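You operate a simulated robot arm through the tools that you are given. There is no shell and no other tool.

You are at the controls of a simulated two-armed robot. One attempt, no reset.

TASK
Take the blue cloth panel from the long table and lay it out flat on the far end of the long table.

It is judged by the outcome, as a careful person would: the job done as asked, and still so three seconds after it is handed in. It fails if anything else is knocked over, pushed out of place, dropped, spilled or broken. Flat cloth is picked up by pressing the open fingertips on it (5 to 10 N) and closing them slowly along it; thin cloth reads only 2 to 8 mm in the jaws.

THE ROBOT
Two 7-joint arms with two-finger parallel grippers on one trunk, on a base that drives. Base frame: it is fixed to the floor where the robot stands at the start and does not move with it; the origin is under the middle of the robot, x ahead of it, y to its left, z up; the surface under the hand at the start is at about z = 0.88. Lengths are in m, angles in degrees, forces in N, time in s.
The left shoulder is at the start at [0.071, 0.156, 1.005], the right one opposite. Places, roughly: blue cloth panel [1.2, 0, 0.9]; far end of the long table [1.1, 1.1, 0.9]. Payload 3.91 kg a hand.
Tool frame (each hand has its own): the origin (TCP) lies between the finger pads and is the grasp point; the fingertips stand 0.03 m ahead of it; z points along the fingers, y is the line along which they close. Largest opening 0.11 m; finger width 0.02, thickness 0.01; the body of the gripper, 0.048 by 0.112 m, starts 0.055 m behind the TCP.
Orientation is that of the tool frame in the base frame, as a unit quaternion [x, y, z, w]. With the fingers straight down and closing along the base's y, the tool's x points along the base's -x, its y along +y and its z along -z.

THE INTERFACE
- The arms move only by the tool apply_moves. It takes "left_motion", "right_motion" or both (then of equal length, played together; a hand with none holds still); each is a list of rows, each a list of 6 numbers: the shift along the tool's x, y, z in m, then the turn, a rotation vector about the tool's x, y, z in degrees. In form: [[x, y, z, ax, ay, az], ...]. A call has 1 to 20 rows; each row is the pose to reach, as a shift and turn from the pose commanded when the call began, along the tool's axes at that moment. "left_fingers" and "right_fingers" are, for a hand that has rows, the finger opening in m, from 0 to 0.11, set as the call begins (left out, the last holds). Each row takes 0.2 s and may step no farther than 0.05 m and 8.6 degrees from the row before; otherwise, or with a gripper value out of range, the whole call is refused. Where a pose cannot be reached the arm comes as near as it can. A force on the tool above 40 N (or 10 N above the force at the start of the call, whichever is more), or a blocked arm, ends the call early, and 0.2 s more pass. The fingers move at their own pace (about 0.108 m/s each) and stop on an object; they squeeze with about 31 N. The grip force told is the motor's: it shows also when the fingers shut on nothing. Time passes only in rows, and 0.2 s behind the last, so rows that repeat a pose let the fingers close. The reply holds the time, the measured pose of the TCP, the force on the tool along the base axes, the opening and the grip force, in the units named above and with some noise, with the torque about the TCP (base axes, N m) and any sound that the robot's microphone picked up.
- Cameras (640 x 400 px; columns grow to the right, rows downward): "scene" is now at [0.1371, -0.0007, 1.2605]; the picture's right is [0.00, -1.00, 0.00], its down [-0.43, -0.00, -0.90] and it looks along [0.90, 0.00, -0.43] (base axes); focal length 259 px, centre (320, 200). "left" rides on the left gripper at [0.072, -0.017, -0.104] in its tool frame; the picture's right is [0.23, 0.97, 0.00], its down [-0.76, 0.18, -0.62] and it looks along [-0.61, 0.14, 0.78] (tool axes); focal length 222 px, centre (320, 200). "right" rides on the right gripper at [0.072, 0.017, -0.104] in its tool frame; the picture's right is [-0.23, 0.97, 0.00], its down [-0.76, -0.18, -0.62] and it looks along [-0.61, -0.14, 0.78] (tool axes); focal length 222 px, centre (320, 200). There is no depth. A picture from a camera that has moved, and an enlarged one, comes with that camera's place and axes in the base frame and with its lens. The place of the scene camera against the robot may be out by one fixed shift of up to 0.018 m in any direction.
- capture(camera): a new picture of that camera. No time passes.
- move_column(by): slides the trunk up (or, below 0, down) by that many m; the arms and the scene camera ride with it, the base frame stays. It gives what a move gives, with no picture.
- base_move(legs): drives the robot by 1 to 6 legs, each [ahead, left, turn to the left] in m, m and degrees, along the robot's own axes; the way and the turn of a leg run together, so that a leg with both is an arc; at most 1.5 m and 180 degrees a leg. The arms and the cameras ride along, it lands a little off, and it stops where it bumps. It gives what a move gives.
- turn_head(pan, tilt): turns the head with the scene camera to pan (to the left, within 86 degrees either way) and tilt (down, from -29 to 69), counted from straight ahead of the robot. It gives what a move gives.
- inspect(camera, box): a new picture of the part [left, top, right, bottom] of that camera's present view, enlarged. No time passes.
- job_done(): hands the job in; it is judged then, once.

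Nothing tells you exact positions but the pictures and the camera data. Unless the task says otherwise, let go and move clear before handing in.

The tools are called after "Call:" as a command line: name --argument value ..., lists and objects as JSON in quotes. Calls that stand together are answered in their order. apply_moves: Moves the arms, as the interface text tells. Its arguments: {"type":"object","properties":{"left_motion":{"type":"array","items":{"type":"array","items":{"type":"number"}}},"left_fingers":{"type":"number"},"right_motion":{"type":"array","items":{"type":"array","items":{"type":"number"}}},"right_fingers":{"type":"number"}},"required":[]} The other tools are called the same way: move_column (by) slides the trunk up or down; base_move (legs) drives the base; turn_head (pan, tilt) turns the head that bears the scene camera; capture (camera) takes a picture; inspect (camera, box) takes an enlarged picture of a part of a camera's view; job_done () hands the job in.

At the start:

```text
time_s: 0.0
left_position: [0.7084, 0.3654, 1.0785]
left_orientation: [0.001, 1.0, 0.0, 0.0]
left_ft_force: [0.1, -0.1, -0.4]
left_wrist_torque: [-0.01, -0.01, 0.01]
left_width: 0.1101
left_gripper_force: 0.2
right_position: [0.7294, -0.3213, 1.1105]
right_orientation: [0.0, 1.0, 0.0, 0.0]
right_ft_force: [0.8, -0.4, 1.0]
right_wrist_torque: [-0.02, -0.02, 0.0]
right_width: 0.11
right_gripper_force: 0.0
trunk travel left (down, up): [-0.45, 0.49]
robot x, y, heading: [-0.0006, -0.0014, 0.2]
head pan, tilt: [0.1, 25.3]
```

scene: 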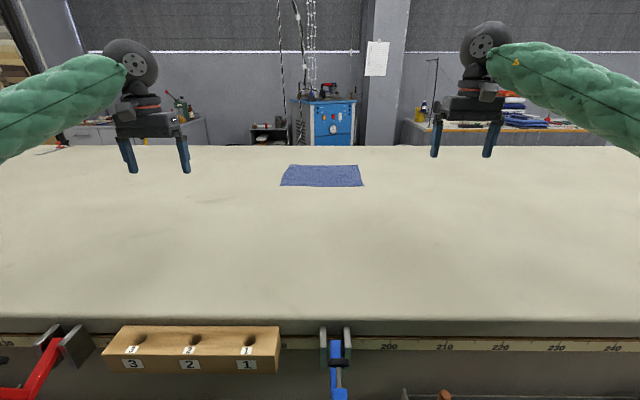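
right: 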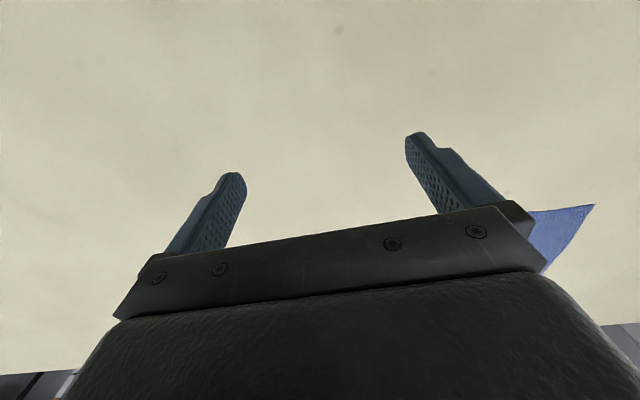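
left: 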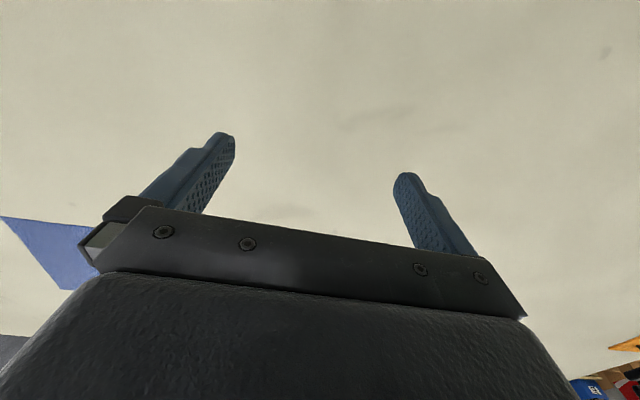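

I see the blue cloth on the long table, roughly x 1.05–1.32 and y −0.16 to 0.15, beyond easy reach. First I'll look around at the far end of the table (to my left) and at the near edge.

Call:
turn_head --pan 45 --tilt 25

Call:
capture --camera "scene"

Call:
turn_head --pan 0 --tilt 60

Call:
capture --camera "scene"

```text
time_s: 1.1
left_position: [0.7066, 0.3645, 1.0794]
left_orientation: [0.0, 1.0, 0.0, 0.0]
left_ft_force: [-0.1, 0.1, -0.4]
left_wrist_torque: [0.04, 0.03, -0.01]
left_width: 0.11
left_gripper_force: 0.0
right_position: [0.7283, -0.3225, 1.1101]
right_orientation: [0.0, 1.0, 0.0, 0.0]
right_ft_force: [0.1, 0.1, 0.2]
right_wrist_torque: [-0.02, 0.04, 0.01]
right_width: 0.11
right_gripper_force: 0.1
trunk travel left (down, up): [-0.45, 0.49]
robot x, y, heading: [-0.0001, -0.0011, 0.3]
head pan, tilt: [45.0, 25.0]
```

```text
taken
camera scene: at [0.1102, 0.0643, 1.261], right [0.71, -0.71, 0.0], down [-0.3, -0.3, -0.91], along [0.64, 0.64, -0.42], focal length 259 px, centre (320, 200)
```

scene: 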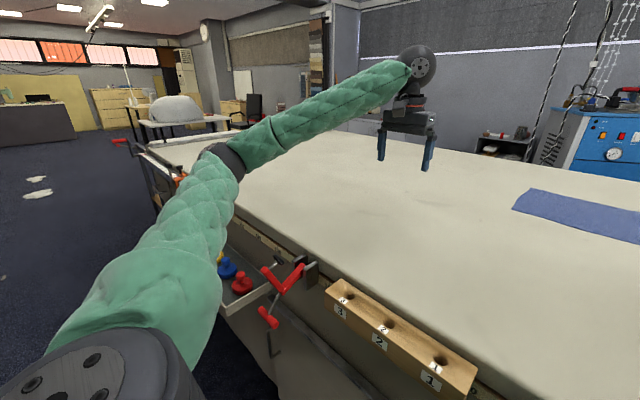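

```text
time_s: 2.2
left_position: [0.7081, 0.3665, 1.079]
left_orientation: [0.0, 1.0, 0.001, -0.001]
left_ft_force: [0.2, -0.3, 0.6]
left_wrist_torque: [0.01, 0.02, 0.03]
left_width: 0.11
left_gripper_force: 0.0
right_position: [0.7292, -0.3218, 1.1103]
right_orientation: [0.0, 1.0, 0.001, 0.001]
right_ft_force: [0.7, 0.0, -0.1]
right_wrist_torque: [-0.04, 0.0, 0.0]
right_width: 0.1101
right_gripper_force: 0.0
trunk travel left (down, up): [-0.45, 0.49]
robot x, y, heading: [0.0026, -0.0004, 0.0]
head pan, tilt: [0.0, 60.0]
```

```text
taken
camera scene: at [0.1117, -0.0007, 1.2109], right [0.0, -1.0, 0.0], down [-0.87, 0.0, -0.5], along [0.5, 0.0, -0.87], focal length 259 px, centre (320, 200)
```

scene: 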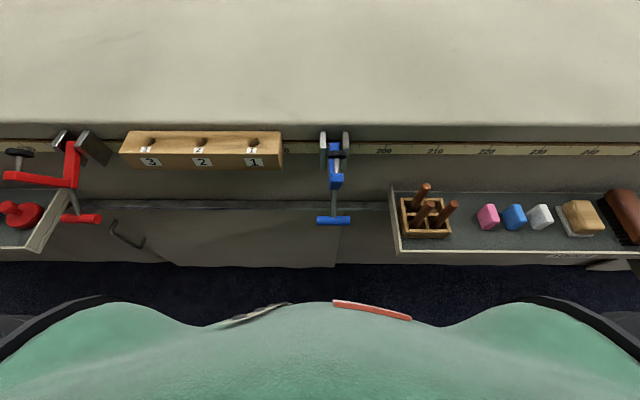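

The table runs from about x 0.455 to 1.66, with trays and clamps hanging on the front edge. I'll look at how much clearance the robot's base has before driving closer.

Call:
turn_head --pan 0 --tilt 69

Call:
capture --camera "scene"

Call:
turn_head --pan 60 --tilt 50

Call:
capture --camera "scene"

Call:
turn_head --pan -60 --tilt 40

Call:
capture --camera "scene"

```text
time_s: 2.9
left_position: [0.7076, 0.3655, 1.0779]
left_orientation: [0.0, 1.0, 0.0, -0.001]
left_ft_force: [0.2, -0.9, -0.3]
left_wrist_torque: [-0.05, 0.0, -0.02]
left_width: 0.11
left_gripper_force: 0.0
right_position: [0.729, -0.3231, 1.1099]
right_orientation: [0.0, 1.0, 0.001, 0.0]
right_ft_force: [0.2, 0.0, 0.5]
right_wrist_torque: [0.02, 0.01, 0.03]
right_width: 0.1102
right_gripper_force: 0.1
trunk travel left (down, up): [-0.45, 0.49]
robot x, y, heading: [-0.0037, 0.0006, -0.0]
head pan, tilt: [0.0, 68.8]
```

```text
taken
camera scene: at [0.1009, -0.0008, 1.2016], right [0.0, -1.0, 0.0], down [-0.93, 0.0, -0.36], along [0.36, 0.0, -0.93], focal length 259 px, centre (320, 200)
```

scene: 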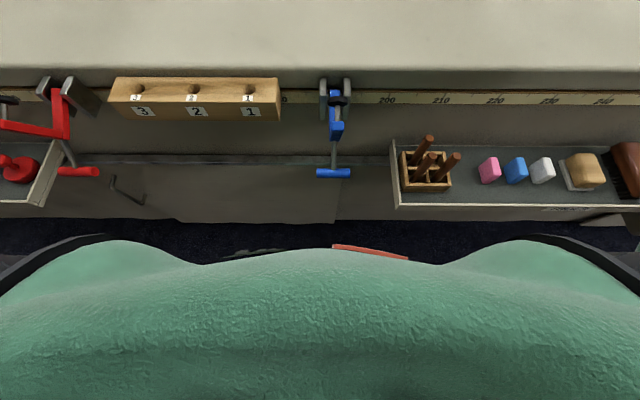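

```text
time_s: 4.2
left_position: [0.7074, 0.3653, 1.0793]
left_orientation: [0.0, 1.0, 0.0, 0.0]
left_ft_force: [-0.1, -0.4, 0.8]
left_wrist_torque: [-0.01, -0.01, 0.01]
left_width: 0.1102
left_gripper_force: 0.0
right_position: [0.7286, -0.3234, 1.1095]
right_orientation: [-0.001, 1.0, 0.0, 0.001]
right_ft_force: [-0.6, -0.4, -0.2]
right_wrist_torque: [0.01, 0.03, 0.0]
right_width: 0.1102
right_gripper_force: 0.0
trunk travel left (down, up): [-0.45, 0.49]
robot x, y, heading: [-0.0039, 0.0003, -0.1]
head pan, tilt: [60.0, 50.0]
```

```text
taken
camera scene: at [0.0835, 0.0659, 1.2235], right [0.87, -0.5, 0.0], down [-0.38, -0.66, -0.64], along [0.32, 0.56, -0.77], focal length 259 px, centre (320, 200)
```

scene: 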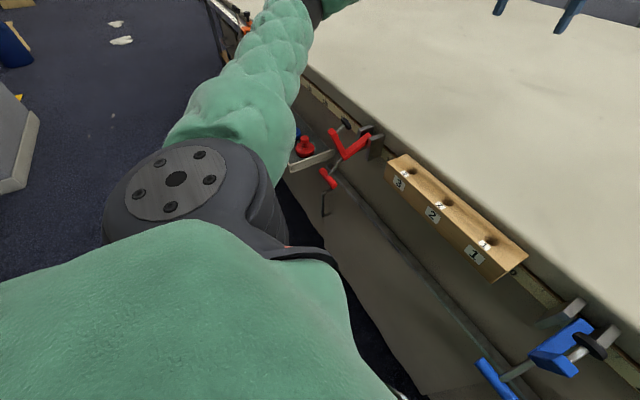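

```text
time_s: 6.2
left_position: [0.7056, 0.3672, 1.0792]
left_orientation: [-0.001, 1.0, -0.001, 0.0]
left_ft_force: [0.2, -0.2, 0.0]
left_wrist_torque: [-0.03, 0.03, -0.01]
left_width: 0.1101
left_gripper_force: 0.1
right_position: [0.7296, -0.3223, 1.1096]
right_orientation: [0.0, 1.0, 0.0, 0.0]
right_ft_force: [-0.3, 0.0, 0.2]
right_wrist_torque: [0.01, 0.03, -0.02]
right_width: 0.1099
right_gripper_force: 0.0
trunk travel left (down, up): [-0.45, 0.49]
robot x, y, heading: [-0.0019, 0.002, 0.0]
head pan, tilt: [-60.0, 40.0]
```

```text
taken
camera scene: at [0.0875, -0.0744, 1.2377], right [-0.87, -0.5, 0.0], down [-0.32, 0.56, -0.77], along [0.38, -0.66, -0.64], focal length 259 px, centre (320, 200)
```

scene: 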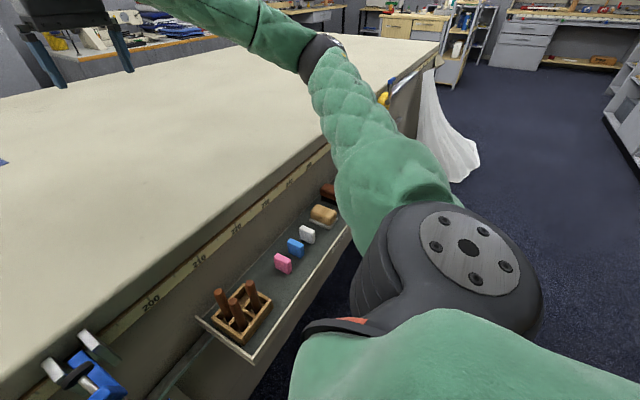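

The far end of the table looks clear, and there's some room to move forward. Tray fronts are at about x 0.27 and z 0.72, and the blue clamp handle at about x 0.34. I'll drive ahead in a small step first and check.

Call:
base_move --legs '[[0.07, 0, 0]]'

Call:
turn_head --pan 0 --tilt 69

Call:
capture --camera "scene"

Call:
turn_head --pan 0 --tilt 30

Call:
capture --camera "scene"

```text
time_s: 7.3
left_position: [0.7791, 0.3649, 1.0771]
left_orientation: [0.0, 1.0, 0.0, -0.001]
left_ft_force: [-0.1, -0.3, 0.5]
left_wrist_torque: [0.01, 0.03, -0.01]
left_width: 0.1103
left_gripper_force: 0.1
right_position: [0.8012, -0.3216, 1.108]
right_orientation: [-0.001, 1.0, -0.001, -0.002]
right_ft_force: [-0.4, 0.2, -0.9]
right_wrist_torque: [-0.02, 0.02, 0.0]
right_width: 0.1098
right_gripper_force: 0.1
trunk travel left (down, up): [-0.45, 0.49]
robot x, y, heading: [0.0726, 0.0005, 0.1]
head pan, tilt: [-60.0, 40.0]
```

```text
time_s: 8.6
left_position: [0.7779, 0.3646, 1.079]
left_orientation: [0.0, 1.0, 0.0, -0.001]
left_ft_force: [-0.2, 0.0, 0.1]
left_wrist_torque: [-0.01, -0.05, -0.03]
left_width: 0.1101
left_gripper_force: 0.1
right_position: [0.7997, -0.3217, 1.1101]
right_orientation: [0.0, 1.0, 0.0, 0.0]
right_ft_force: [0.4, -0.3, -0.4]
right_wrist_torque: [0.03, -0.01, -0.04]
right_width: 0.11
right_gripper_force: 0.1
trunk travel left (down, up): [-0.45, 0.49]
robot x, y, heading: [0.0756, -0.001, -0.1]
head pan, tilt: [0.0, 68.8]
```

```text
taken
camera scene: at [0.1718, -0.0007, 1.2015], right [0.0, -1.0, 0.0], down [-0.93, 0.0, -0.36], along [0.36, 0.0, -0.93], focal length 259 px, centre (320, 200)
```

scene: 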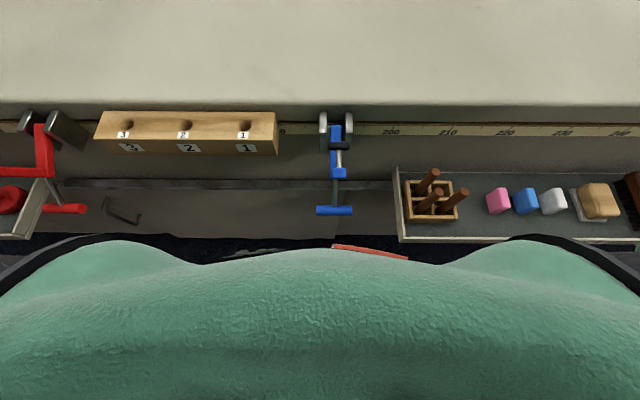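

```text
time_s: 9.6
left_position: [0.7768, 0.3665, 1.0791]
left_orientation: [-0.001, 1.0, 0.0, -0.001]
left_ft_force: [0.5, -0.7, 0.8]
left_wrist_torque: [0.0, 0.02, 0.02]
left_width: 0.1101
left_gripper_force: 0.1
right_position: [0.8012, -0.3223, 1.1081]
right_orientation: [-0.001, 1.0, 0.0, -0.002]
right_ft_force: [-0.5, 1.3, -0.3]
right_wrist_torque: [-0.03, 0.0, 0.02]
right_width: 0.11
right_gripper_force: 0.0
trunk travel left (down, up): [-0.45, 0.49]
robot x, y, heading: [0.0734, -0.0031, -0.1]
head pan, tilt: [0.0, 30.0]
```

```text
taken
camera scene: at [0.2062, -0.0007, 1.2529], right [0.0, -1.0, 0.0], down [-0.5, 0.0, -0.87], along [0.87, 0.0, -0.5], focal length 259 px, centre (320, 200)
```

scene: 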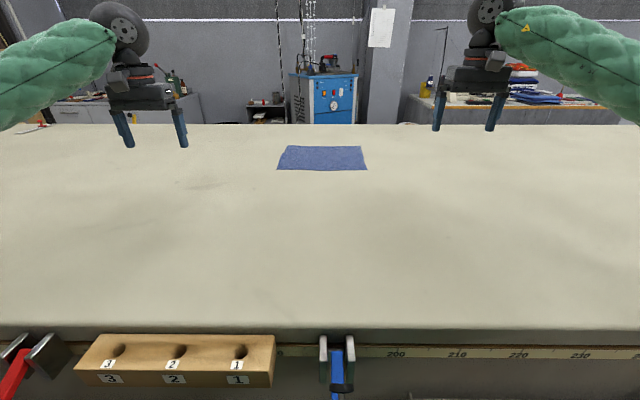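

Robot is now at x=0.073 with clearance still visible to the clamp handle. I'll move forward a bit more and recheck, and inspect the cloth corners closely.

Call:
base_move --legs '[[0.05, 0, 0]]'

Call:
turn_head --pan 0 --tilt 69

Call:
capture --camera "scene"

Call:
turn_head --pan 0 --tilt 25

Call:
inspect --camera "scene" --box '[220, 120, 420, 245]'

```text
time_s: 10.5
left_position: [0.8293, 0.3664, 1.0775]
left_orientation: [0.0, 1.0, 0.001, -0.001]
left_ft_force: [0.6, 0.0, -1.5]
left_wrist_torque: [-0.01, 0.04, -0.04]
left_width: 0.1098
left_gripper_force: 0.1
right_position: [0.8519, -0.3216, 1.1079]
right_orientation: [0.0, 1.0, 0.001, -0.002]
right_ft_force: [0.7, 1.2, 0.2]
right_wrist_torque: [0.01, 0.06, 0.0]
right_width: 0.1101
right_gripper_force: 0.1
trunk travel left (down, up): [-0.45, 0.49]
robot x, y, heading: [0.1205, 0.0017, 0.0]
head pan, tilt: [0.0, 30.0]
```

```text
time_s: 11.6
left_position: [0.8273, 0.3654, 1.0783]
left_orientation: [0.0, 1.0, 0.0, 0.0]
left_ft_force: [0.2, -0.4, -0.1]
left_wrist_torque: [0.04, 0.03, -0.02]
left_width: 0.1099
left_gripper_force: 0.0
right_position: [0.8485, -0.3213, 1.108]
right_orientation: [0.0, 1.0, 0.0, -0.001]
right_ft_force: [0.7, 0.9, 0.0]
right_wrist_torque: [0.04, 0.02, 0.03]
right_width: 0.1099
right_gripper_force: 0.0
trunk travel left (down, up): [-0.45, 0.49]
robot x, y, heading: [0.1222, 0.0008, -0.1]
head pan, tilt: [0.0, 68.8]
```

```text
taken
camera scene: at [0.2215, -0.0006, 1.2016], right [0.0, -1.0, 0.0], down [-0.93, 0.0, -0.36], along [0.36, 0.0, -0.93], focal length 259 px, centre (320, 200)
```

scene: 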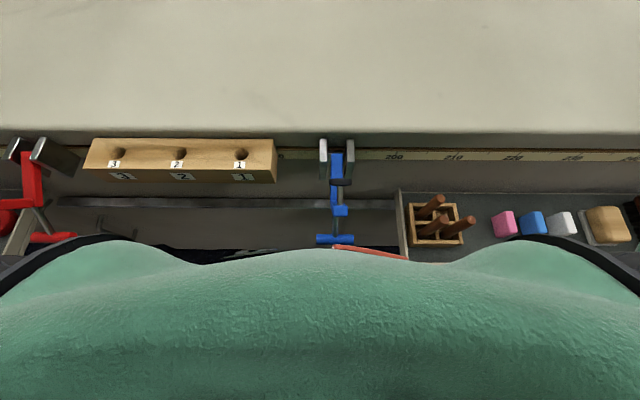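

```text
time_s: 12.7
left_position: [0.8267, 0.3664, 1.079]
left_orientation: [0.0, 1.0, 0.0, -0.001]
left_ft_force: [0.2, 0.0, 1.3]
left_wrist_torque: [-0.02, -0.04, -0.02]
left_width: 0.1099
left_gripper_force: 0.0
right_position: [0.8502, -0.3218, 1.1078]
right_orientation: [0.0, 1.0, 0.001, -0.001]
right_ft_force: [0.9, 0.9, -0.2]
right_wrist_torque: [-0.02, -0.03, 0.01]
right_width: 0.1097
right_gripper_force: 0.1
trunk travel left (down, up): [-0.45, 0.49]
robot x, y, heading: [0.1212, 0.0003, -0.0]
head pan, tilt: [0.0, 25.0]
```

```text
3.20 times, centred on (320, 182) of scene
camera zoom: at [0.2578, -0.0005, 1.2609], right [0.0, -1.0, 0.0], down [-0.42, 0.0, -0.91], along [0.91, 0.0, -0.42], focal length 829 px, centre (320, 256)
```

zoom: 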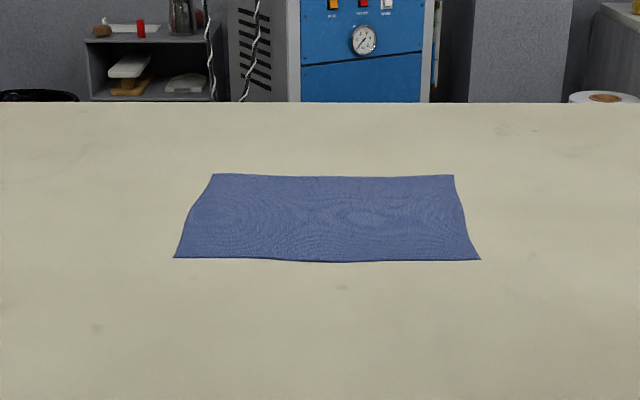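

The cloth corners are about: near-left (1.07, 0.158), near-right (1.067, −0.173), far-left (1.34, 0.148), far-right (1.334, −0.184). I'll bring both hands above the two near corners with a slight forward tilt, staying well above the table.

Call:
apply_moves --left_motion '[[-0.0326, -0.0298, 0.0099, 0, -1.5, 0], [-0.0653, -0.0595, 0.0198, 0, -3, 0], [-0.0979, -0.0893, 0.0296, 0, -4.5, 0], [-0.1305, -0.119, 0.0395, 0, -6, 0], [-0.1631, -0.1488, 0.0494, 0, -7.5, 0], [-0.1958, -0.1785, 0.0593, 0, -9, 0], [-0.2284, -0.2083, 0.0691, 0, -10.5, 0], [-0.261, -0.238, 0.079, 0, -12, 0], [-0.261, -0.238, 0.079, 0, -12, 0]]' --right_motion '[[-0.0294, 0.0224, 0.0135, 0, -1.5, 0], [-0.0588, 0.0448, 0.027, 0, -3, 0], [-0.0881, 0.0671, 0.0405, 0, -4.5, 0], [-0.1175, 0.0895, 0.054, 0, -6, 0], [-0.1469, 0.1119, 0.0675, 0, -7.5, 0], [-0.1763, 0.1343, 0.081, 0, -9, 0], [-0.2056, 0.1566, 0.0945, 0, -10.5, 0], [-0.235, 0.179, 0.108, 0, -12, 0], [-0.235, 0.179, 0.108, 0, -12, 0]]' --left_fingers 0.035 --right_fingers 0.035

Call:
capture --camera "scene"

Call:
capture --camera "left"

Call:
capture --camera "right"

```text
time_s: 14.9
left_position: [1.0779, 0.1749, 1.0332]
left_orientation: [-0.022, 0.992, 0.007, 0.123]
left_ft_force: [0.6, 0.5, -0.3]
left_wrist_torque: [-0.01, 0.0, 0.0]
left_width: 0.035
left_gripper_force: 0.0
right_position: [1.0808, -0.1115, 1.0049]
right_orientation: [-0.015, 0.994, 0.004, 0.107]
right_ft_force: [-0.2, -0.4, -0.3]
right_wrist_torque: [0.03, 0.01, 0.03]
right_width: 0.0349
right_gripper_force: 0.1
trunk travel left (down, up): [-0.45, 0.49]
robot x, y, heading: [0.1217, 0.0034, 1.7]
head pan, tilt: [0.0, 25.0]
stopped in row 9 (left hand): the arm was blocked; the commanded pose is now the measured one
```

```text
taken
camera scene: at [0.2492, 0.0048, 1.2611], right [0.03, -1.0, -0.01], down [-0.41, -0.01, -0.91], along [0.91, 0.03, -0.42], focal length 259 px, centre (320, 200)
```

scene: 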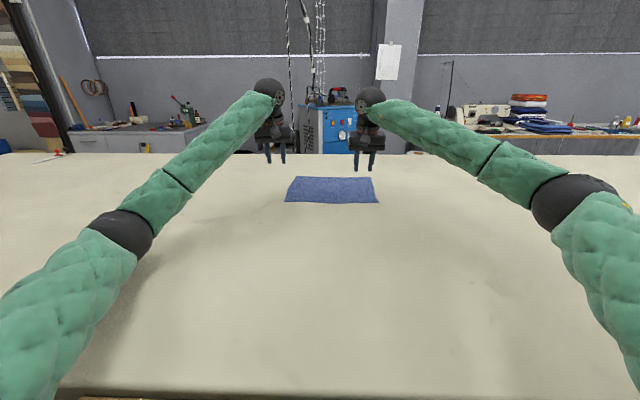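

```text
taken
camera left: at [0.9844, 0.1528, 1.115], right [-0.26, 0.96, -0.05], down [0.58, 0.2, 0.79], along [0.77, 0.18, -0.61], focal length 222 px, centre (320, 200)
```

left: 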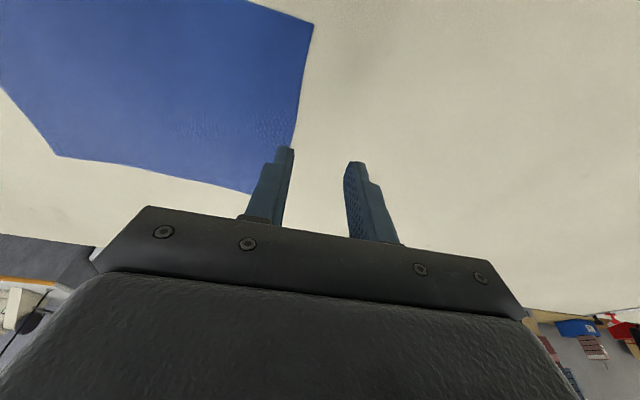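

```text
taken
camera right: at [0.9882, -0.0969, 1.0904], right [0.19, 0.98, 0.05], down [0.62, -0.16, 0.77], along [0.76, -0.12, -0.63], focal length 222 px, centre (320, 200)
```

right: 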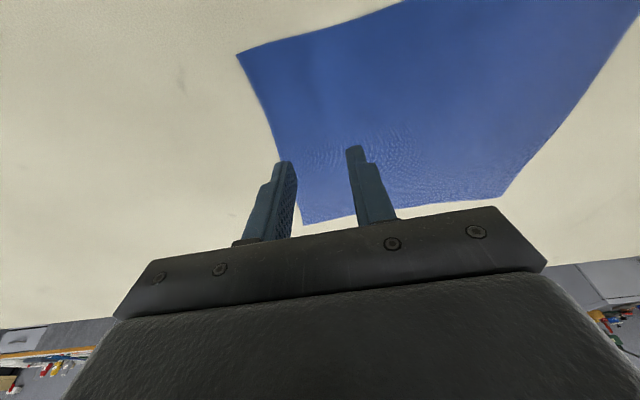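

The left arm was blocked about 3 cm high and the base got nudged 1.7°. The left elbow seems to be low against the table. I'll raise the trunk so both arms clear the table, then square up the base again.

Call:
move_column --by 0.14

Call:
capture --camera "scene"

```text
time_s: 16.6
left_position: [1.0865, 0.1729, 1.154]
left_orientation: [-0.019, 0.993, 0.003, 0.114]
left_ft_force: [-0.2, 0.0, 0.3]
left_wrist_torque: [0.01, 0.0, 0.03]
left_width: 0.035
left_gripper_force: 0.1
right_position: [1.0891, -0.1087, 1.1391]
right_orientation: [-0.014, 0.995, 0.001, 0.104]
right_ft_force: [0.2, -1.1, 0.3]
right_wrist_torque: [0.0, 0.01, 0.01]
right_width: 0.0351
right_gripper_force: 0.0
trunk travel left (down, up): [-0.59, 0.35]
robot x, y, heading: [0.1245, 0.0082, 1.6]
head pan, tilt: [0.0, 25.0]
```

```text
taken
camera scene: at [0.2601, 0.0103, 1.4008], right [0.03, -1.0, 0.0], down [-0.42, -0.01, -0.91], along [0.91, 0.02, -0.42], focal length 259 px, centre (320, 200)
```

scene: 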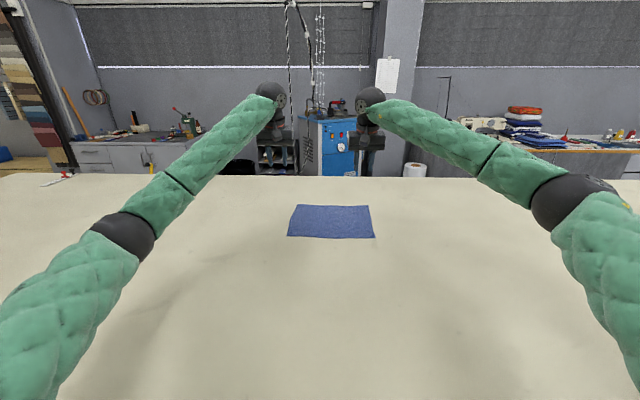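

The arms are now clear of the table. I'll turn the base back to straight ahead.

Call:
base_move --legs '[[0, 0, -1.7]]'

Call:
inspect --camera "scene" --box '[220, 140, 420, 265]'

Call:
capture --camera "left"

Call:
capture --camera "right"

```text
time_s: 17.3
left_position: [1.0916, 0.1443, 1.1547]
left_orientation: [-0.004, 0.994, 0.002, 0.114]
left_ft_force: [-0.4, 0.1, -0.5]
left_wrist_torque: [0.03, 0.0, 0.02]
left_width: 0.0351
left_gripper_force: 0.0
right_position: [1.0857, -0.138, 1.1388]
right_orientation: [0.001, 0.995, 0.0, 0.103]
right_ft_force: [0.5, -0.2, -0.7]
right_wrist_torque: [0.03, 0.02, -0.01]
right_width: 0.0348
right_gripper_force: 0.1
trunk travel left (down, up): [-0.59, 0.35]
robot x, y, heading: [0.1258, 0.0091, -0.0]
head pan, tilt: [0.0, 25.0]
```

```text
3.20 times, centred on (320, 202) of scene
camera zoom: at [0.2603, 0.0058, 1.4009], right [0.0, -1.0, 0.0], down [-0.42, 0.0, -0.91], along [0.91, 0.0, -0.42], focal length 829 px, centre (320, 192)
```

zoom: 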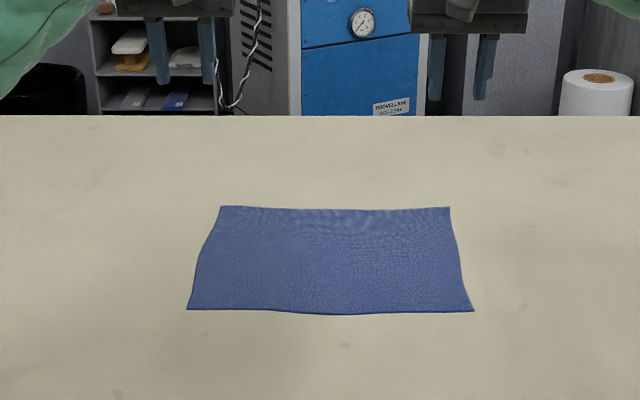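

```text
taken
camera left: at [0.999, 0.1256, 1.2396], right [-0.23, 0.97, -0.05], down [0.6, 0.18, 0.78], along [0.77, 0.15, -0.62], focal length 222 px, centre (320, 200)
```

left: 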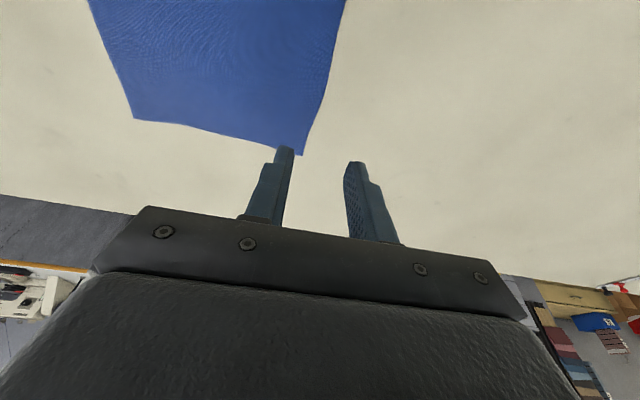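

```text
taken
camera right: at [0.9937, -0.1202, 1.2249], right [0.22, 0.97, 0.05], down [0.62, -0.18, 0.77], along [0.75, -0.14, -0.64], focal length 222 px, centre (320, 200)
```

right: 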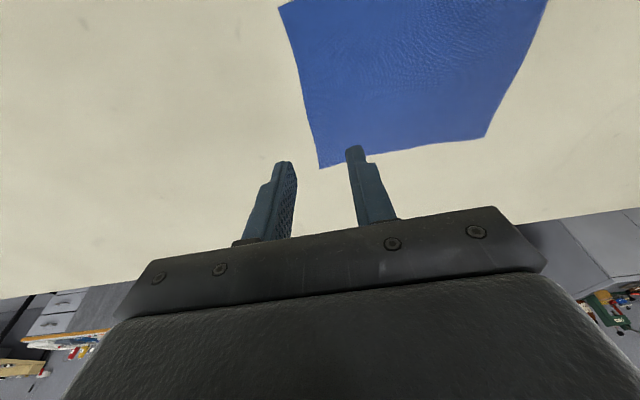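

Comparing the wrist and scene views puts the cloth's near edge at about x 1.04, with corners at y about +0.155 and −0.165. I'll straighten the tools to vertical and come down to z 1.0 just inside the near corners to check.

Call:
apply_moves --left_motion '[[0.0151, -0.0049, 0.0283, 0, 2.6, 0], [0.0302, -0.0097, 0.0565, 0, 5.2, 0], [0.0454, -0.0146, 0.0848, 0, 7.9, 0], [0.0605, -0.0194, 0.113, 0, 10.5, 0], [0.0756, -0.0243, 0.1413, 0, 13.1, 0], [0.0756, -0.0243, 0.1413, 0, 13.1, 0]]' --right_motion '[[0.0127, 0.0016, 0.0257, 0, 2.4, 0], [0.0253, 0.0032, 0.0514, 0, 4.7, 0], [0.038, 0.0048, 0.0772, 0, 7.1, 0], [0.0506, 0.0064, 0.1029, 0, 9.4, 0], [0.0633, 0.008, 0.1286, 0, 11.8, 0], [0.0633, 0.008, 0.1286, 0, 11.8, 0]]'

Call:
capture --camera "scene"

Call:
capture --camera "left"

Call:
capture --camera "right"

```text
time_s: 18.7
left_position: [1.0499, 0.117, 1.0002]
left_orientation: [-0.004, 1.0, 0.0, 0.0]
left_ft_force: [0.0, 0.6, 0.1]
left_wrist_torque: [-0.01, -0.01, 0.01]
left_width: 0.0351
left_gripper_force: 0.1
right_position: [1.0516, -0.1317, 0.9997]
right_orientation: [0.001, 1.0, 0.0, 0.001]
right_ft_force: [-0.3, 0.1, 0.5]
right_wrist_torque: [-0.01, -0.02, -0.02]
right_width: 0.035
right_gripper_force: 0.1
trunk travel left (down, up): [-0.59, 0.35]
robot x, y, heading: [0.1242, 0.0055, -0.1]
head pan, tilt: [0.0, 25.0]
```

```text
taken
camera scene: at [0.2596, 0.0063, 1.4011], right [0.0, -1.0, 0.0], down [-0.42, 0.0, -0.91], along [0.91, 0.0, -0.42], focal length 259 px, centre (320, 200)
```

scene: 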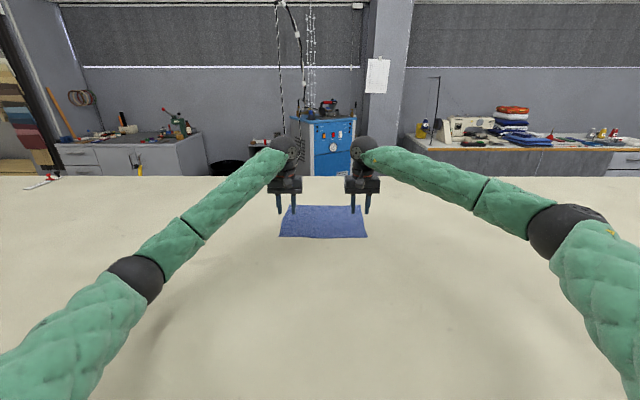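

```text
taken
camera left: at [0.9781, 0.1003, 1.1038], right [-0.24, 0.97, 0.0], down [0.76, 0.18, 0.62], along [0.61, 0.15, -0.78], focal length 222 px, centre (320, 200)
```

left: 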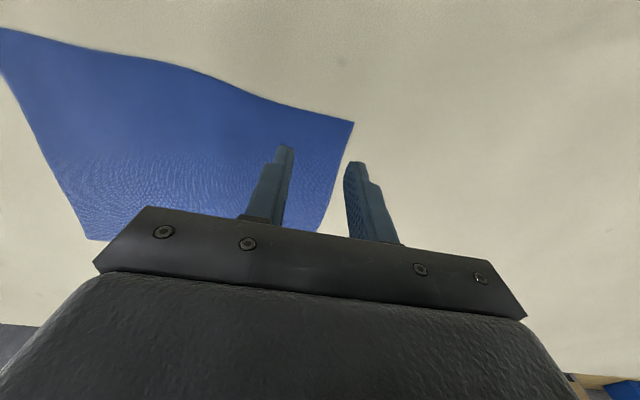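

```text
taken
camera right: at [0.9779, -0.1133, 1.1023], right [0.23, 0.97, 0.0], down [0.76, -0.18, 0.62], along [0.61, -0.14, -0.78], focal length 222 px, centre (320, 200)
```

right: 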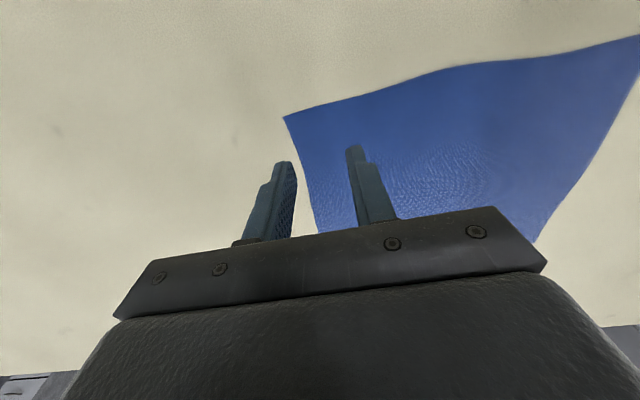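

The wrist views give near corners at (1.047, 0.152) and (1.042, −0.163), and both arms are clear. I'll lower both hands to just above the cloth, about 2 cm inside the near edge.

Call:
apply_moves --left_motion '[[-0.007, 0.002, 0.03, 0, 0, 0], [-0.014, 0.003, 0.06, 0, 0, 0], [-0.014, 0.003, 0.075, 0, 0, 0], [-0.014, 0.003, 0.075, 0, 0, 0]]' --right_motion '[[-0.007, 0, 0.03, 0, 0, 0], [-0.0125, 0, 0.06, 0, 0, 0], [-0.0125, 0, 0.075, 0, 0, 0], [-0.0125, 0, 0.075, 0, 0, 0]]'

Call:
capture --camera "left"

Call:
capture --camera "right"

Call:
capture --camera "scene"

```text
time_s: 19.9
left_position: [1.0685, 0.1302, 0.9586]
left_orientation: [-0.01, 1.0, 0.005, 0.02]
left_ft_force: [0.6, 0.6, -0.2]
left_wrist_torque: [0.01, 0.01, 0.0]
left_width: 0.0351
left_gripper_force: 0.0
right_position: [1.0605, -0.13, 0.9257]
right_orientation: [0.001, 1.0, 0.002, 0.003]
right_ft_force: [-1.4, -1.4, -0.9]
right_wrist_torque: [0.03, -0.05, -0.02]
right_width: 0.0351
right_gripper_force: 0.0
trunk travel left (down, up): [-0.59, 0.35]
robot x, y, heading: [0.1231, 0.007, -0.2]
head pan, tilt: [0.0, 25.0]
stopped in row 4 (left hand): the arm was blocked; the commanded pose is now the measured one
```

```text
taken
camera left: at [0.9951, 0.1115, 1.0595], right [-0.25, 0.97, 0.0], down [0.73, 0.19, 0.66], along [0.64, 0.16, -0.76], focal length 222 px, centre (320, 200)
```

left: 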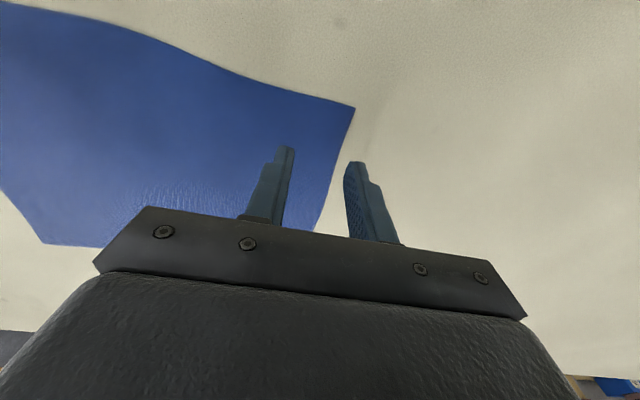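

```text
taken
camera right: at [0.9868, -0.1135, 1.0286], right [0.23, 0.97, 0.0], down [0.76, -0.18, 0.63], along [0.61, -0.14, -0.78], focal length 222 px, centre (320, 200)
```

right: 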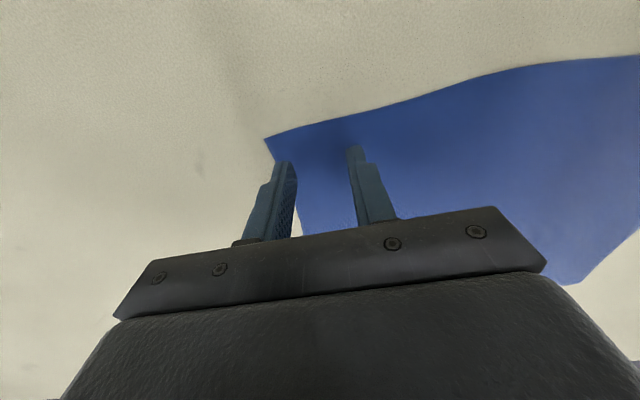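

```text
taken
camera scene: at [0.2557, 0.0037, 1.3995], right [0.0, -1.0, 0.0], down [-0.42, 0.0, -0.91], along [0.91, 0.0, -0.42], focal length 259 px, centre (320, 200)
```

scene: 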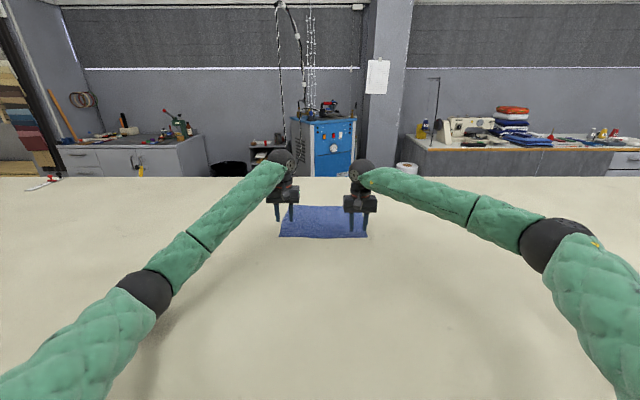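

The left hand stopped 3 cm high again; I need to see what's blocking the left arm, so I'll look at its elbow from the side.

Call:
turn_head --pan 50 --tilt 35

Call:
capture --camera "scene"

```text
time_s: 21.1
left_position: [1.0702, 0.1308, 0.9576]
left_orientation: [-0.009, 1.0, 0.004, 0.019]
left_ft_force: [0.1, 0.0, 0.0]
left_wrist_torque: [0.02, 0.02, -0.01]
left_width: 0.0348
left_gripper_force: 0.1
right_position: [1.0612, -0.1298, 0.9289]
right_orientation: [0.0, 1.0, 0.001, 0.003]
right_ft_force: [0.3, -0.7, -0.1]
right_wrist_torque: [-0.01, 0.0, 0.03]
right_width: 0.035
right_gripper_force: 0.0
trunk travel left (down, up): [-0.59, 0.35]
robot x, y, heading: [0.1222, 0.0053, -0.3]
head pan, tilt: [50.0, 35.0]
```

```text
taken
camera scene: at [0.2208, 0.0734, 1.386], right [0.76, -0.64, 0.0], down [-0.37, -0.44, -0.82], along [0.53, 0.63, -0.57], focal length 259 px, centre (320, 200)
```

scene: 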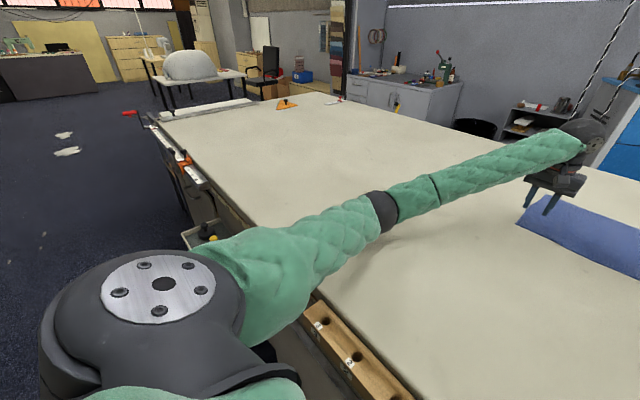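

The left arm's elbow hangs noticeably lower than the right's, very likely resting near the table surface. I'll raise the trunk further so the elbows clear it, then come down with the hands.

Call:
move_column --by 0.16

Call:
turn_head --pan 0 --tilt 30

Call:
capture --camera "scene"

```text
time_s: 22.9
left_position: [1.0743, 0.13, 1.1071]
left_orientation: [-0.009, 1.0, 0.003, 0.014]
left_ft_force: [0.1, -0.1, 0.6]
left_wrist_torque: [0.02, -0.03, -0.03]
left_width: 0.0348
left_gripper_force: 0.1
right_position: [1.0641, -0.1293, 1.0839]
right_orientation: [0.002, 1.0, 0.0, 0.001]
right_ft_force: [0.0, -0.3, 0.6]
right_wrist_torque: [-0.01, 0.02, -0.02]
right_width: 0.0349
right_gripper_force: 0.1
trunk travel left (down, up): [-0.75, 0.19]
robot x, y, heading: [0.1226, 0.005, -0.2]
head pan, tilt: [50.0, 35.0]
```

```text
time_s: 24.1
left_position: [1.0717, 0.1311, 1.1088]
left_orientation: [-0.008, 1.0, 0.003, 0.014]
left_ft_force: [-0.5, -0.2, 0.3]
left_wrist_torque: [-0.05, -0.01, 0.01]
left_width: 0.0351
left_gripper_force: 0.0
right_position: [1.0634, -0.1286, 1.0849]
right_orientation: [0.001, 1.0, 0.0, 0.001]
right_ft_force: [0.7, 0.4, -0.8]
right_wrist_torque: [0.0, -0.03, 0.02]
right_width: 0.0347
right_gripper_force: 0.1
trunk travel left (down, up): [-0.75, 0.19]
robot x, y, heading: [0.1227, 0.0074, -0.3]
head pan, tilt: [0.0, 30.0]
```

```text
taken
camera scene: at [0.2601, 0.0076, 1.5529], right [0.0, -1.0, 0.0], down [-0.5, 0.0, -0.87], along [0.87, 0.0, -0.5], focal length 259 px, centre (320, 200)
```

scene: 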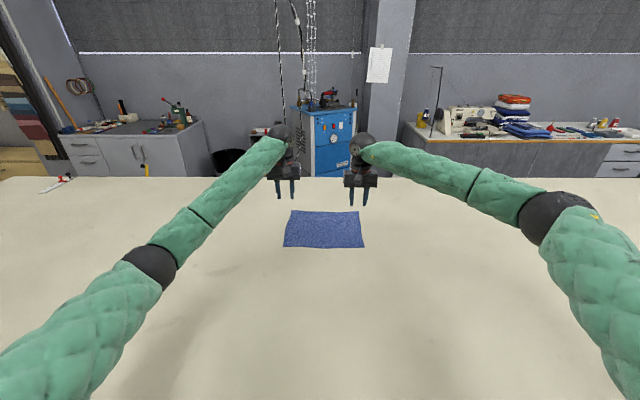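

Both arms rode up fine. Now I'll descend again toward the cloth and see whether the left arm comes through.

Call:
apply_moves --left_motion '[[0.003, -0.002, 0.04, 0, 0.4, 0], [0.006, -0.004, 0.08, 0, 0.8, 0], [0.009, -0.006, 0.12, 0, 1.2, 0], [0.0135, -0.0095, 0.155, 0, 1.6, 0], [0.0135, -0.0095, 0.178, 0, 1.6, 0], [0.0135, -0.0095, 0.178, 0, 1.6, 0]]' --right_motion '[[0, -0.001, 0.035, 0, 0, 0], [0, -0.002, 0.07, 0, 0, 0], [0, -0.003, 0.105, 0, 0, 0], [0, -0.003, 0.135, 0, 0, 0], [0, -0.003, 0.1545, 0, 0, 0], [0, -0.003, 0.1545, 0, 0, 0]]'

Call:
capture --camera "left"

Call:
capture --camera "right"

Call:
capture --camera "scene"

```text
time_s: 25.5
left_position: [1.0645, 0.1224, 0.9305]
left_orientation: [-0.008, 1.0, 0.002, 0.0]
left_ft_force: [0.4, -0.1, 0.0]
left_wrist_torque: [0.0, 0.04, -0.03]
left_width: 0.0348
left_gripper_force: 0.1
right_position: [1.065, -0.1331, 0.926]
right_orientation: [0.001, 1.0, 0.0, 0.002]
right_ft_force: [0.4, 0.2, -0.3]
right_wrist_torque: [-0.01, 0.02, -0.02]
right_width: 0.0349
right_gripper_force: 0.0
trunk travel left (down, up): [-0.75, 0.19]
robot x, y, heading: [0.1266, 0.0091, -0.0]
head pan, tilt: [0.0, 30.0]
```

```text
taken
camera left: at [0.9938, 0.104, 1.0347], right [-0.24, 0.97, 0.0], down [0.76, 0.19, 0.62], along [0.6, 0.15, -0.78], focal length 222 px, centre (320, 200)
```

left: 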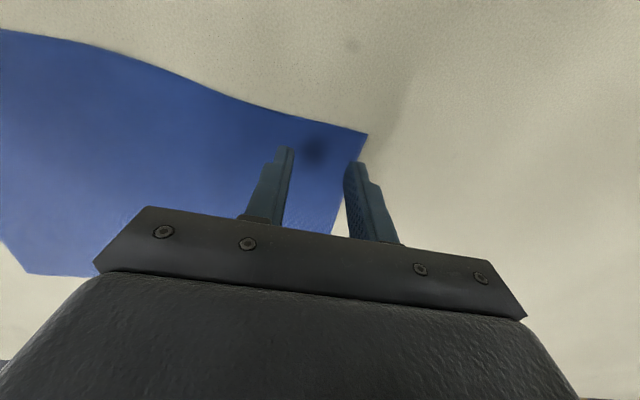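

```text
taken
camera right: at [0.9913, -0.1161, 1.0296], right [0.23, 0.97, 0.0], down [0.76, -0.18, 0.62], along [0.61, -0.14, -0.78], focal length 222 px, centre (320, 200)
```

right: 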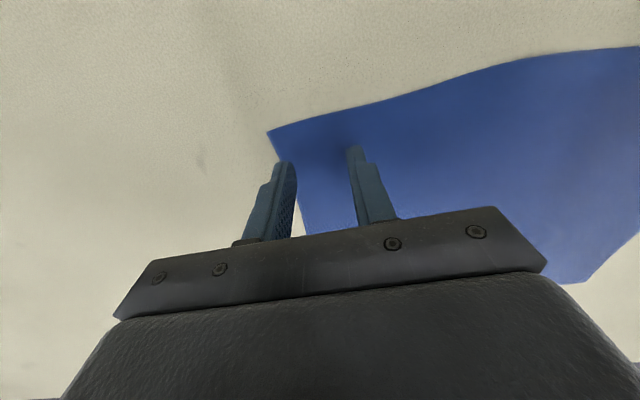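

```text
taken
camera scene: at [0.2597, 0.0075, 1.553], right [0.0, -1.0, 0.0], down [-0.5, 0.0, -0.87], along [0.87, 0.0, -0.5], focal length 259 px, centre (320, 200)
```

scene: 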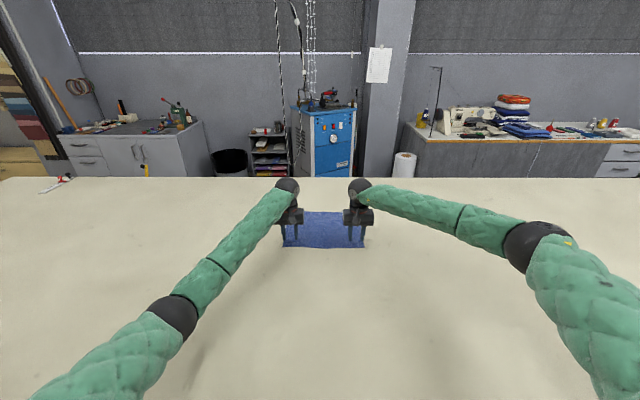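

Now both hands made it down (tips about 1.5 cm above the cloth). The outer fingers sit close to the cloth's side edges, so I'll shift both inward 8 mm and come down gently to feel the contact.

Call:
apply_moves --left_motion '[[0, -0.008, 0, 0, 0, 0], [0, -0.008, 0.006, 0, 0, 0], [0, -0.008, 0.011, 0, 0, 0], [0, -0.008, 0.011, 0, 0, 0]]' --right_motion '[[0, 0.008, 0, 0, 0, 0], [0, 0.008, 0.004, 0, 0, 0], [0, 0.008, 0.008, 0, 0, 0], [0, 0.008, 0.008, 0, 0, 0]]'

```text
time_s: 26.5
left_position: [1.0649, 0.1147, 0.919]
left_orientation: [-0.008, 1.0, 0.002, 0.0]
left_ft_force: [1.1, 0.5, 0.9]
left_wrist_torque: [0.01, -0.02, 0.0]
left_width: 0.0351
left_gripper_force: 0.1
right_position: [1.0646, -0.1233, 0.9207]
right_orientation: [0.001, 1.0, 0.0, 0.001]
right_ft_force: [0.1, 1.3, -0.1]
right_wrist_torque: [0.01, 0.01, -0.01]
right_width: 0.0347
right_gripper_force: 0.0
trunk travel left (down, up): [-0.75, 0.19]
robot x, y, heading: [0.1225, 0.0091, -0.3]
head pan, tilt: [0.0, 30.0]
```

Call:
apply_moves --left_motion '[[0, 0, 0.002, 0, 0, 0], [0, 0, 0.004, 0, 0, 0], [0, 0, 0.005, 0, 0, 0], [0, 0, 0.005, 0, 0, 0]]' --right_motion '[[0, 0, 0.002, 0, 0, 0], [0, 0, 0.004, 0, 0, 0], [0, 0, 0.006, 0, 0, 0], [0, 0, 0.006, 0, 0, 0]]'

```text
time_s: 27.5
left_position: [1.0633, 0.1138, 0.9151]
left_orientation: [-0.008, 1.0, 0.003, 0.0]
left_ft_force: [-1.1, 0.2, 0.2]
left_wrist_torque: [0.0, 0.0, 0.0]
left_width: 0.0349
left_gripper_force: 0.1
right_position: [1.0631, -0.1238, 0.9159]
right_orientation: [0.001, 1.0, 0.0, 0.001]
right_ft_force: [-0.5, 0.3, 0.1]
right_wrist_torque: [0.02, -0.02, 0.0]
right_width: 0.035
right_gripper_force: 0.1
trunk travel left (down, up): [-0.75, 0.19]
robot x, y, heading: [0.1208, 0.0105, -0.2]
head pan, tilt: [0.0, 30.0]
```

Still no contact at TCP z about 0.915; I'll continue down in small steps.

Call:
apply_moves --left_motion '[[0, 0, 0.002, 0, 0, 0], [0, 0, 0.004, 0, 0, 0], [0, 0, 0.004, 0, 0, 0]]' --right_motion '[[0, 0, 0.002, 0, 0, 0], [0, 0, 0.004, 0, 0, 0], [0, 0, 0.004, 0, 0, 0]]'

```text
time_s: 28.3
left_position: [1.0636, 0.1134, 0.9116]
left_orientation: [-0.008, 1.0, 0.002, 0.001]
left_ft_force: [1.7, 0.2, 5.6]
left_wrist_torque: [-0.12, -0.01, 0.03]
left_width: 0.0352
left_gripper_force: 0.2
right_position: [1.0626, -0.1232, 0.9114]
right_orientation: [0.001, 1.0, 0.0, 0.001]
right_ft_force: [0.5, 0.1, -0.5]
right_wrist_torque: [0.0, 0.01, 0.02]
right_width: 0.035
right_gripper_force: 0.1
trunk travel left (down, up): [-0.75, 0.19]
robot x, y, heading: [0.125, 0.0069, -0.4]
head pan, tilt: [0.0, 30.0]
```

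The left fingertips are pressing at about 5.6 N. I'll lower the right a bit more until it presses too.

Call:
apply_moves --right_motion '[[0, 0, 0.001, 0, 0, 0], [0, 0, 0.002, 0, 0, 0], [0, 0, 0.002, 0, 0, 0]]'

```text
time_s: 29.1
left_position: [1.0642, 0.1138, 0.9118]
left_orientation: [-0.008, 1.0, 0.003, 0.001]
left_ft_force: [2.7, -1.3, 7.1]
left_wrist_torque: [-0.17, -0.05, 0.03]
left_width: 0.0352
left_gripper_force: 0.1
right_position: [1.0632, -0.1244, 0.9114]
right_orientation: [0.001, 1.0, 0.0, 0.002]
right_ft_force: [2.8, 0.6, 5.4]
right_wrist_torque: [-0.03, -0.05, -0.02]
right_width: 0.0349
right_gripper_force: 0.1
trunk travel left (down, up): [-0.75, 0.19]
robot x, y, heading: [0.1287, 0.0083, -0.1]
head pan, tilt: [0.0, 30.0]
```

Both hands press with 5–7 N. Now I'll close the fingers slowly along the cloth in small steps.

Call:
apply_moves --left_motion '[[0, 0, 0, 0, 0, 0]]' --right_motion '[[0, 0, 0.0005, 0, 0, 0]]' --left_fingers 0.027 --right_fingers 0.027

Call:
apply_moves --left_motion '[[0, 0, 0, 0, 0, 0]]' --right_motion '[[0, 0, 0, 0, 0, 0]]' --left_fingers 0.019 --right_fingers 0.019

Call:
capture --camera "left"

Call:
capture --camera "right"

```text
time_s: 29.5
left_position: [1.062, 0.1133, 0.9121]
left_orientation: [-0.008, 1.0, 0.002, -0.001]
left_ft_force: [1.8, -2.2, 4.1]
left_wrist_torque: [-0.12, -0.08, 0.03]
left_width: 0.0276
left_gripper_force: 1.0
right_position: [1.0632, -0.125, 0.9108]
right_orientation: [0.001, 1.0, -0.001, 0.001]
right_ft_force: [-0.2, 0.2, 9.6]
right_wrist_torque: [0.01, 0.05, -0.03]
right_width: 0.0267
right_gripper_force: 0.1
trunk travel left (down, up): [-0.75, 0.19]
robot x, y, heading: [0.1239, 0.0068, -0.1]
head pan, tilt: [0.0, 30.0]
```

```text
time_s: 29.9
left_position: [1.0625, 0.113, 0.9116]
left_orientation: [-0.008, 1.0, 0.003, 0.0]
left_ft_force: [0.3, -1.2, 4.0]
left_wrist_torque: [-0.06, 0.0, 0.0]
left_width: 0.0191
left_gripper_force: 0.5
right_position: [1.0638, -0.1242, 0.9115]
right_orientation: [0.001, 1.0, 0.0, 0.002]
right_ft_force: [-0.4, -0.7, 12.1]
right_wrist_torque: [-0.05, 0.11, 0.05]
right_width: 0.016
right_gripper_force: 0.1
trunk travel left (down, up): [-0.75, 0.19]
robot x, y, heading: [0.1255, 0.0096, -0.2]
head pan, tilt: [0.0, 30.0]
```

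```text
taken
camera left: at [0.9917, 0.0947, 1.0154], right [-0.24, 0.97, 0.0], down [0.76, 0.19, 0.62], along [0.61, 0.16, -0.78], focal length 222 px, centre (320, 200)
```

left: 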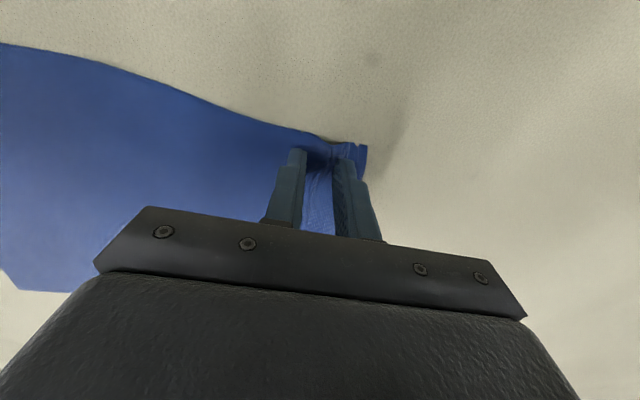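

```text
taken
camera right: at [0.9901, -0.1068, 1.0142], right [0.23, 0.97, 0.0], down [0.76, -0.18, 0.63], along [0.61, -0.14, -0.78], focal length 222 px, centre (320, 200)
```

right: 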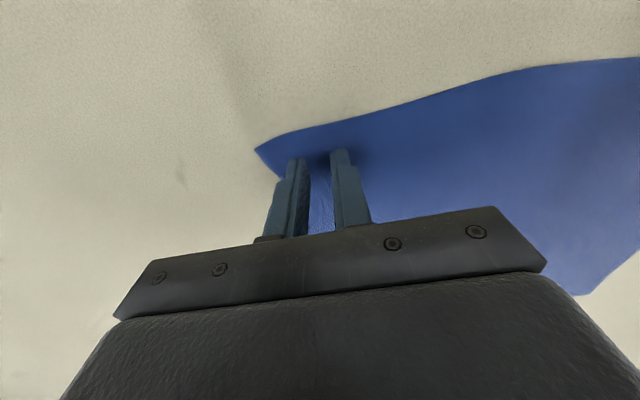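

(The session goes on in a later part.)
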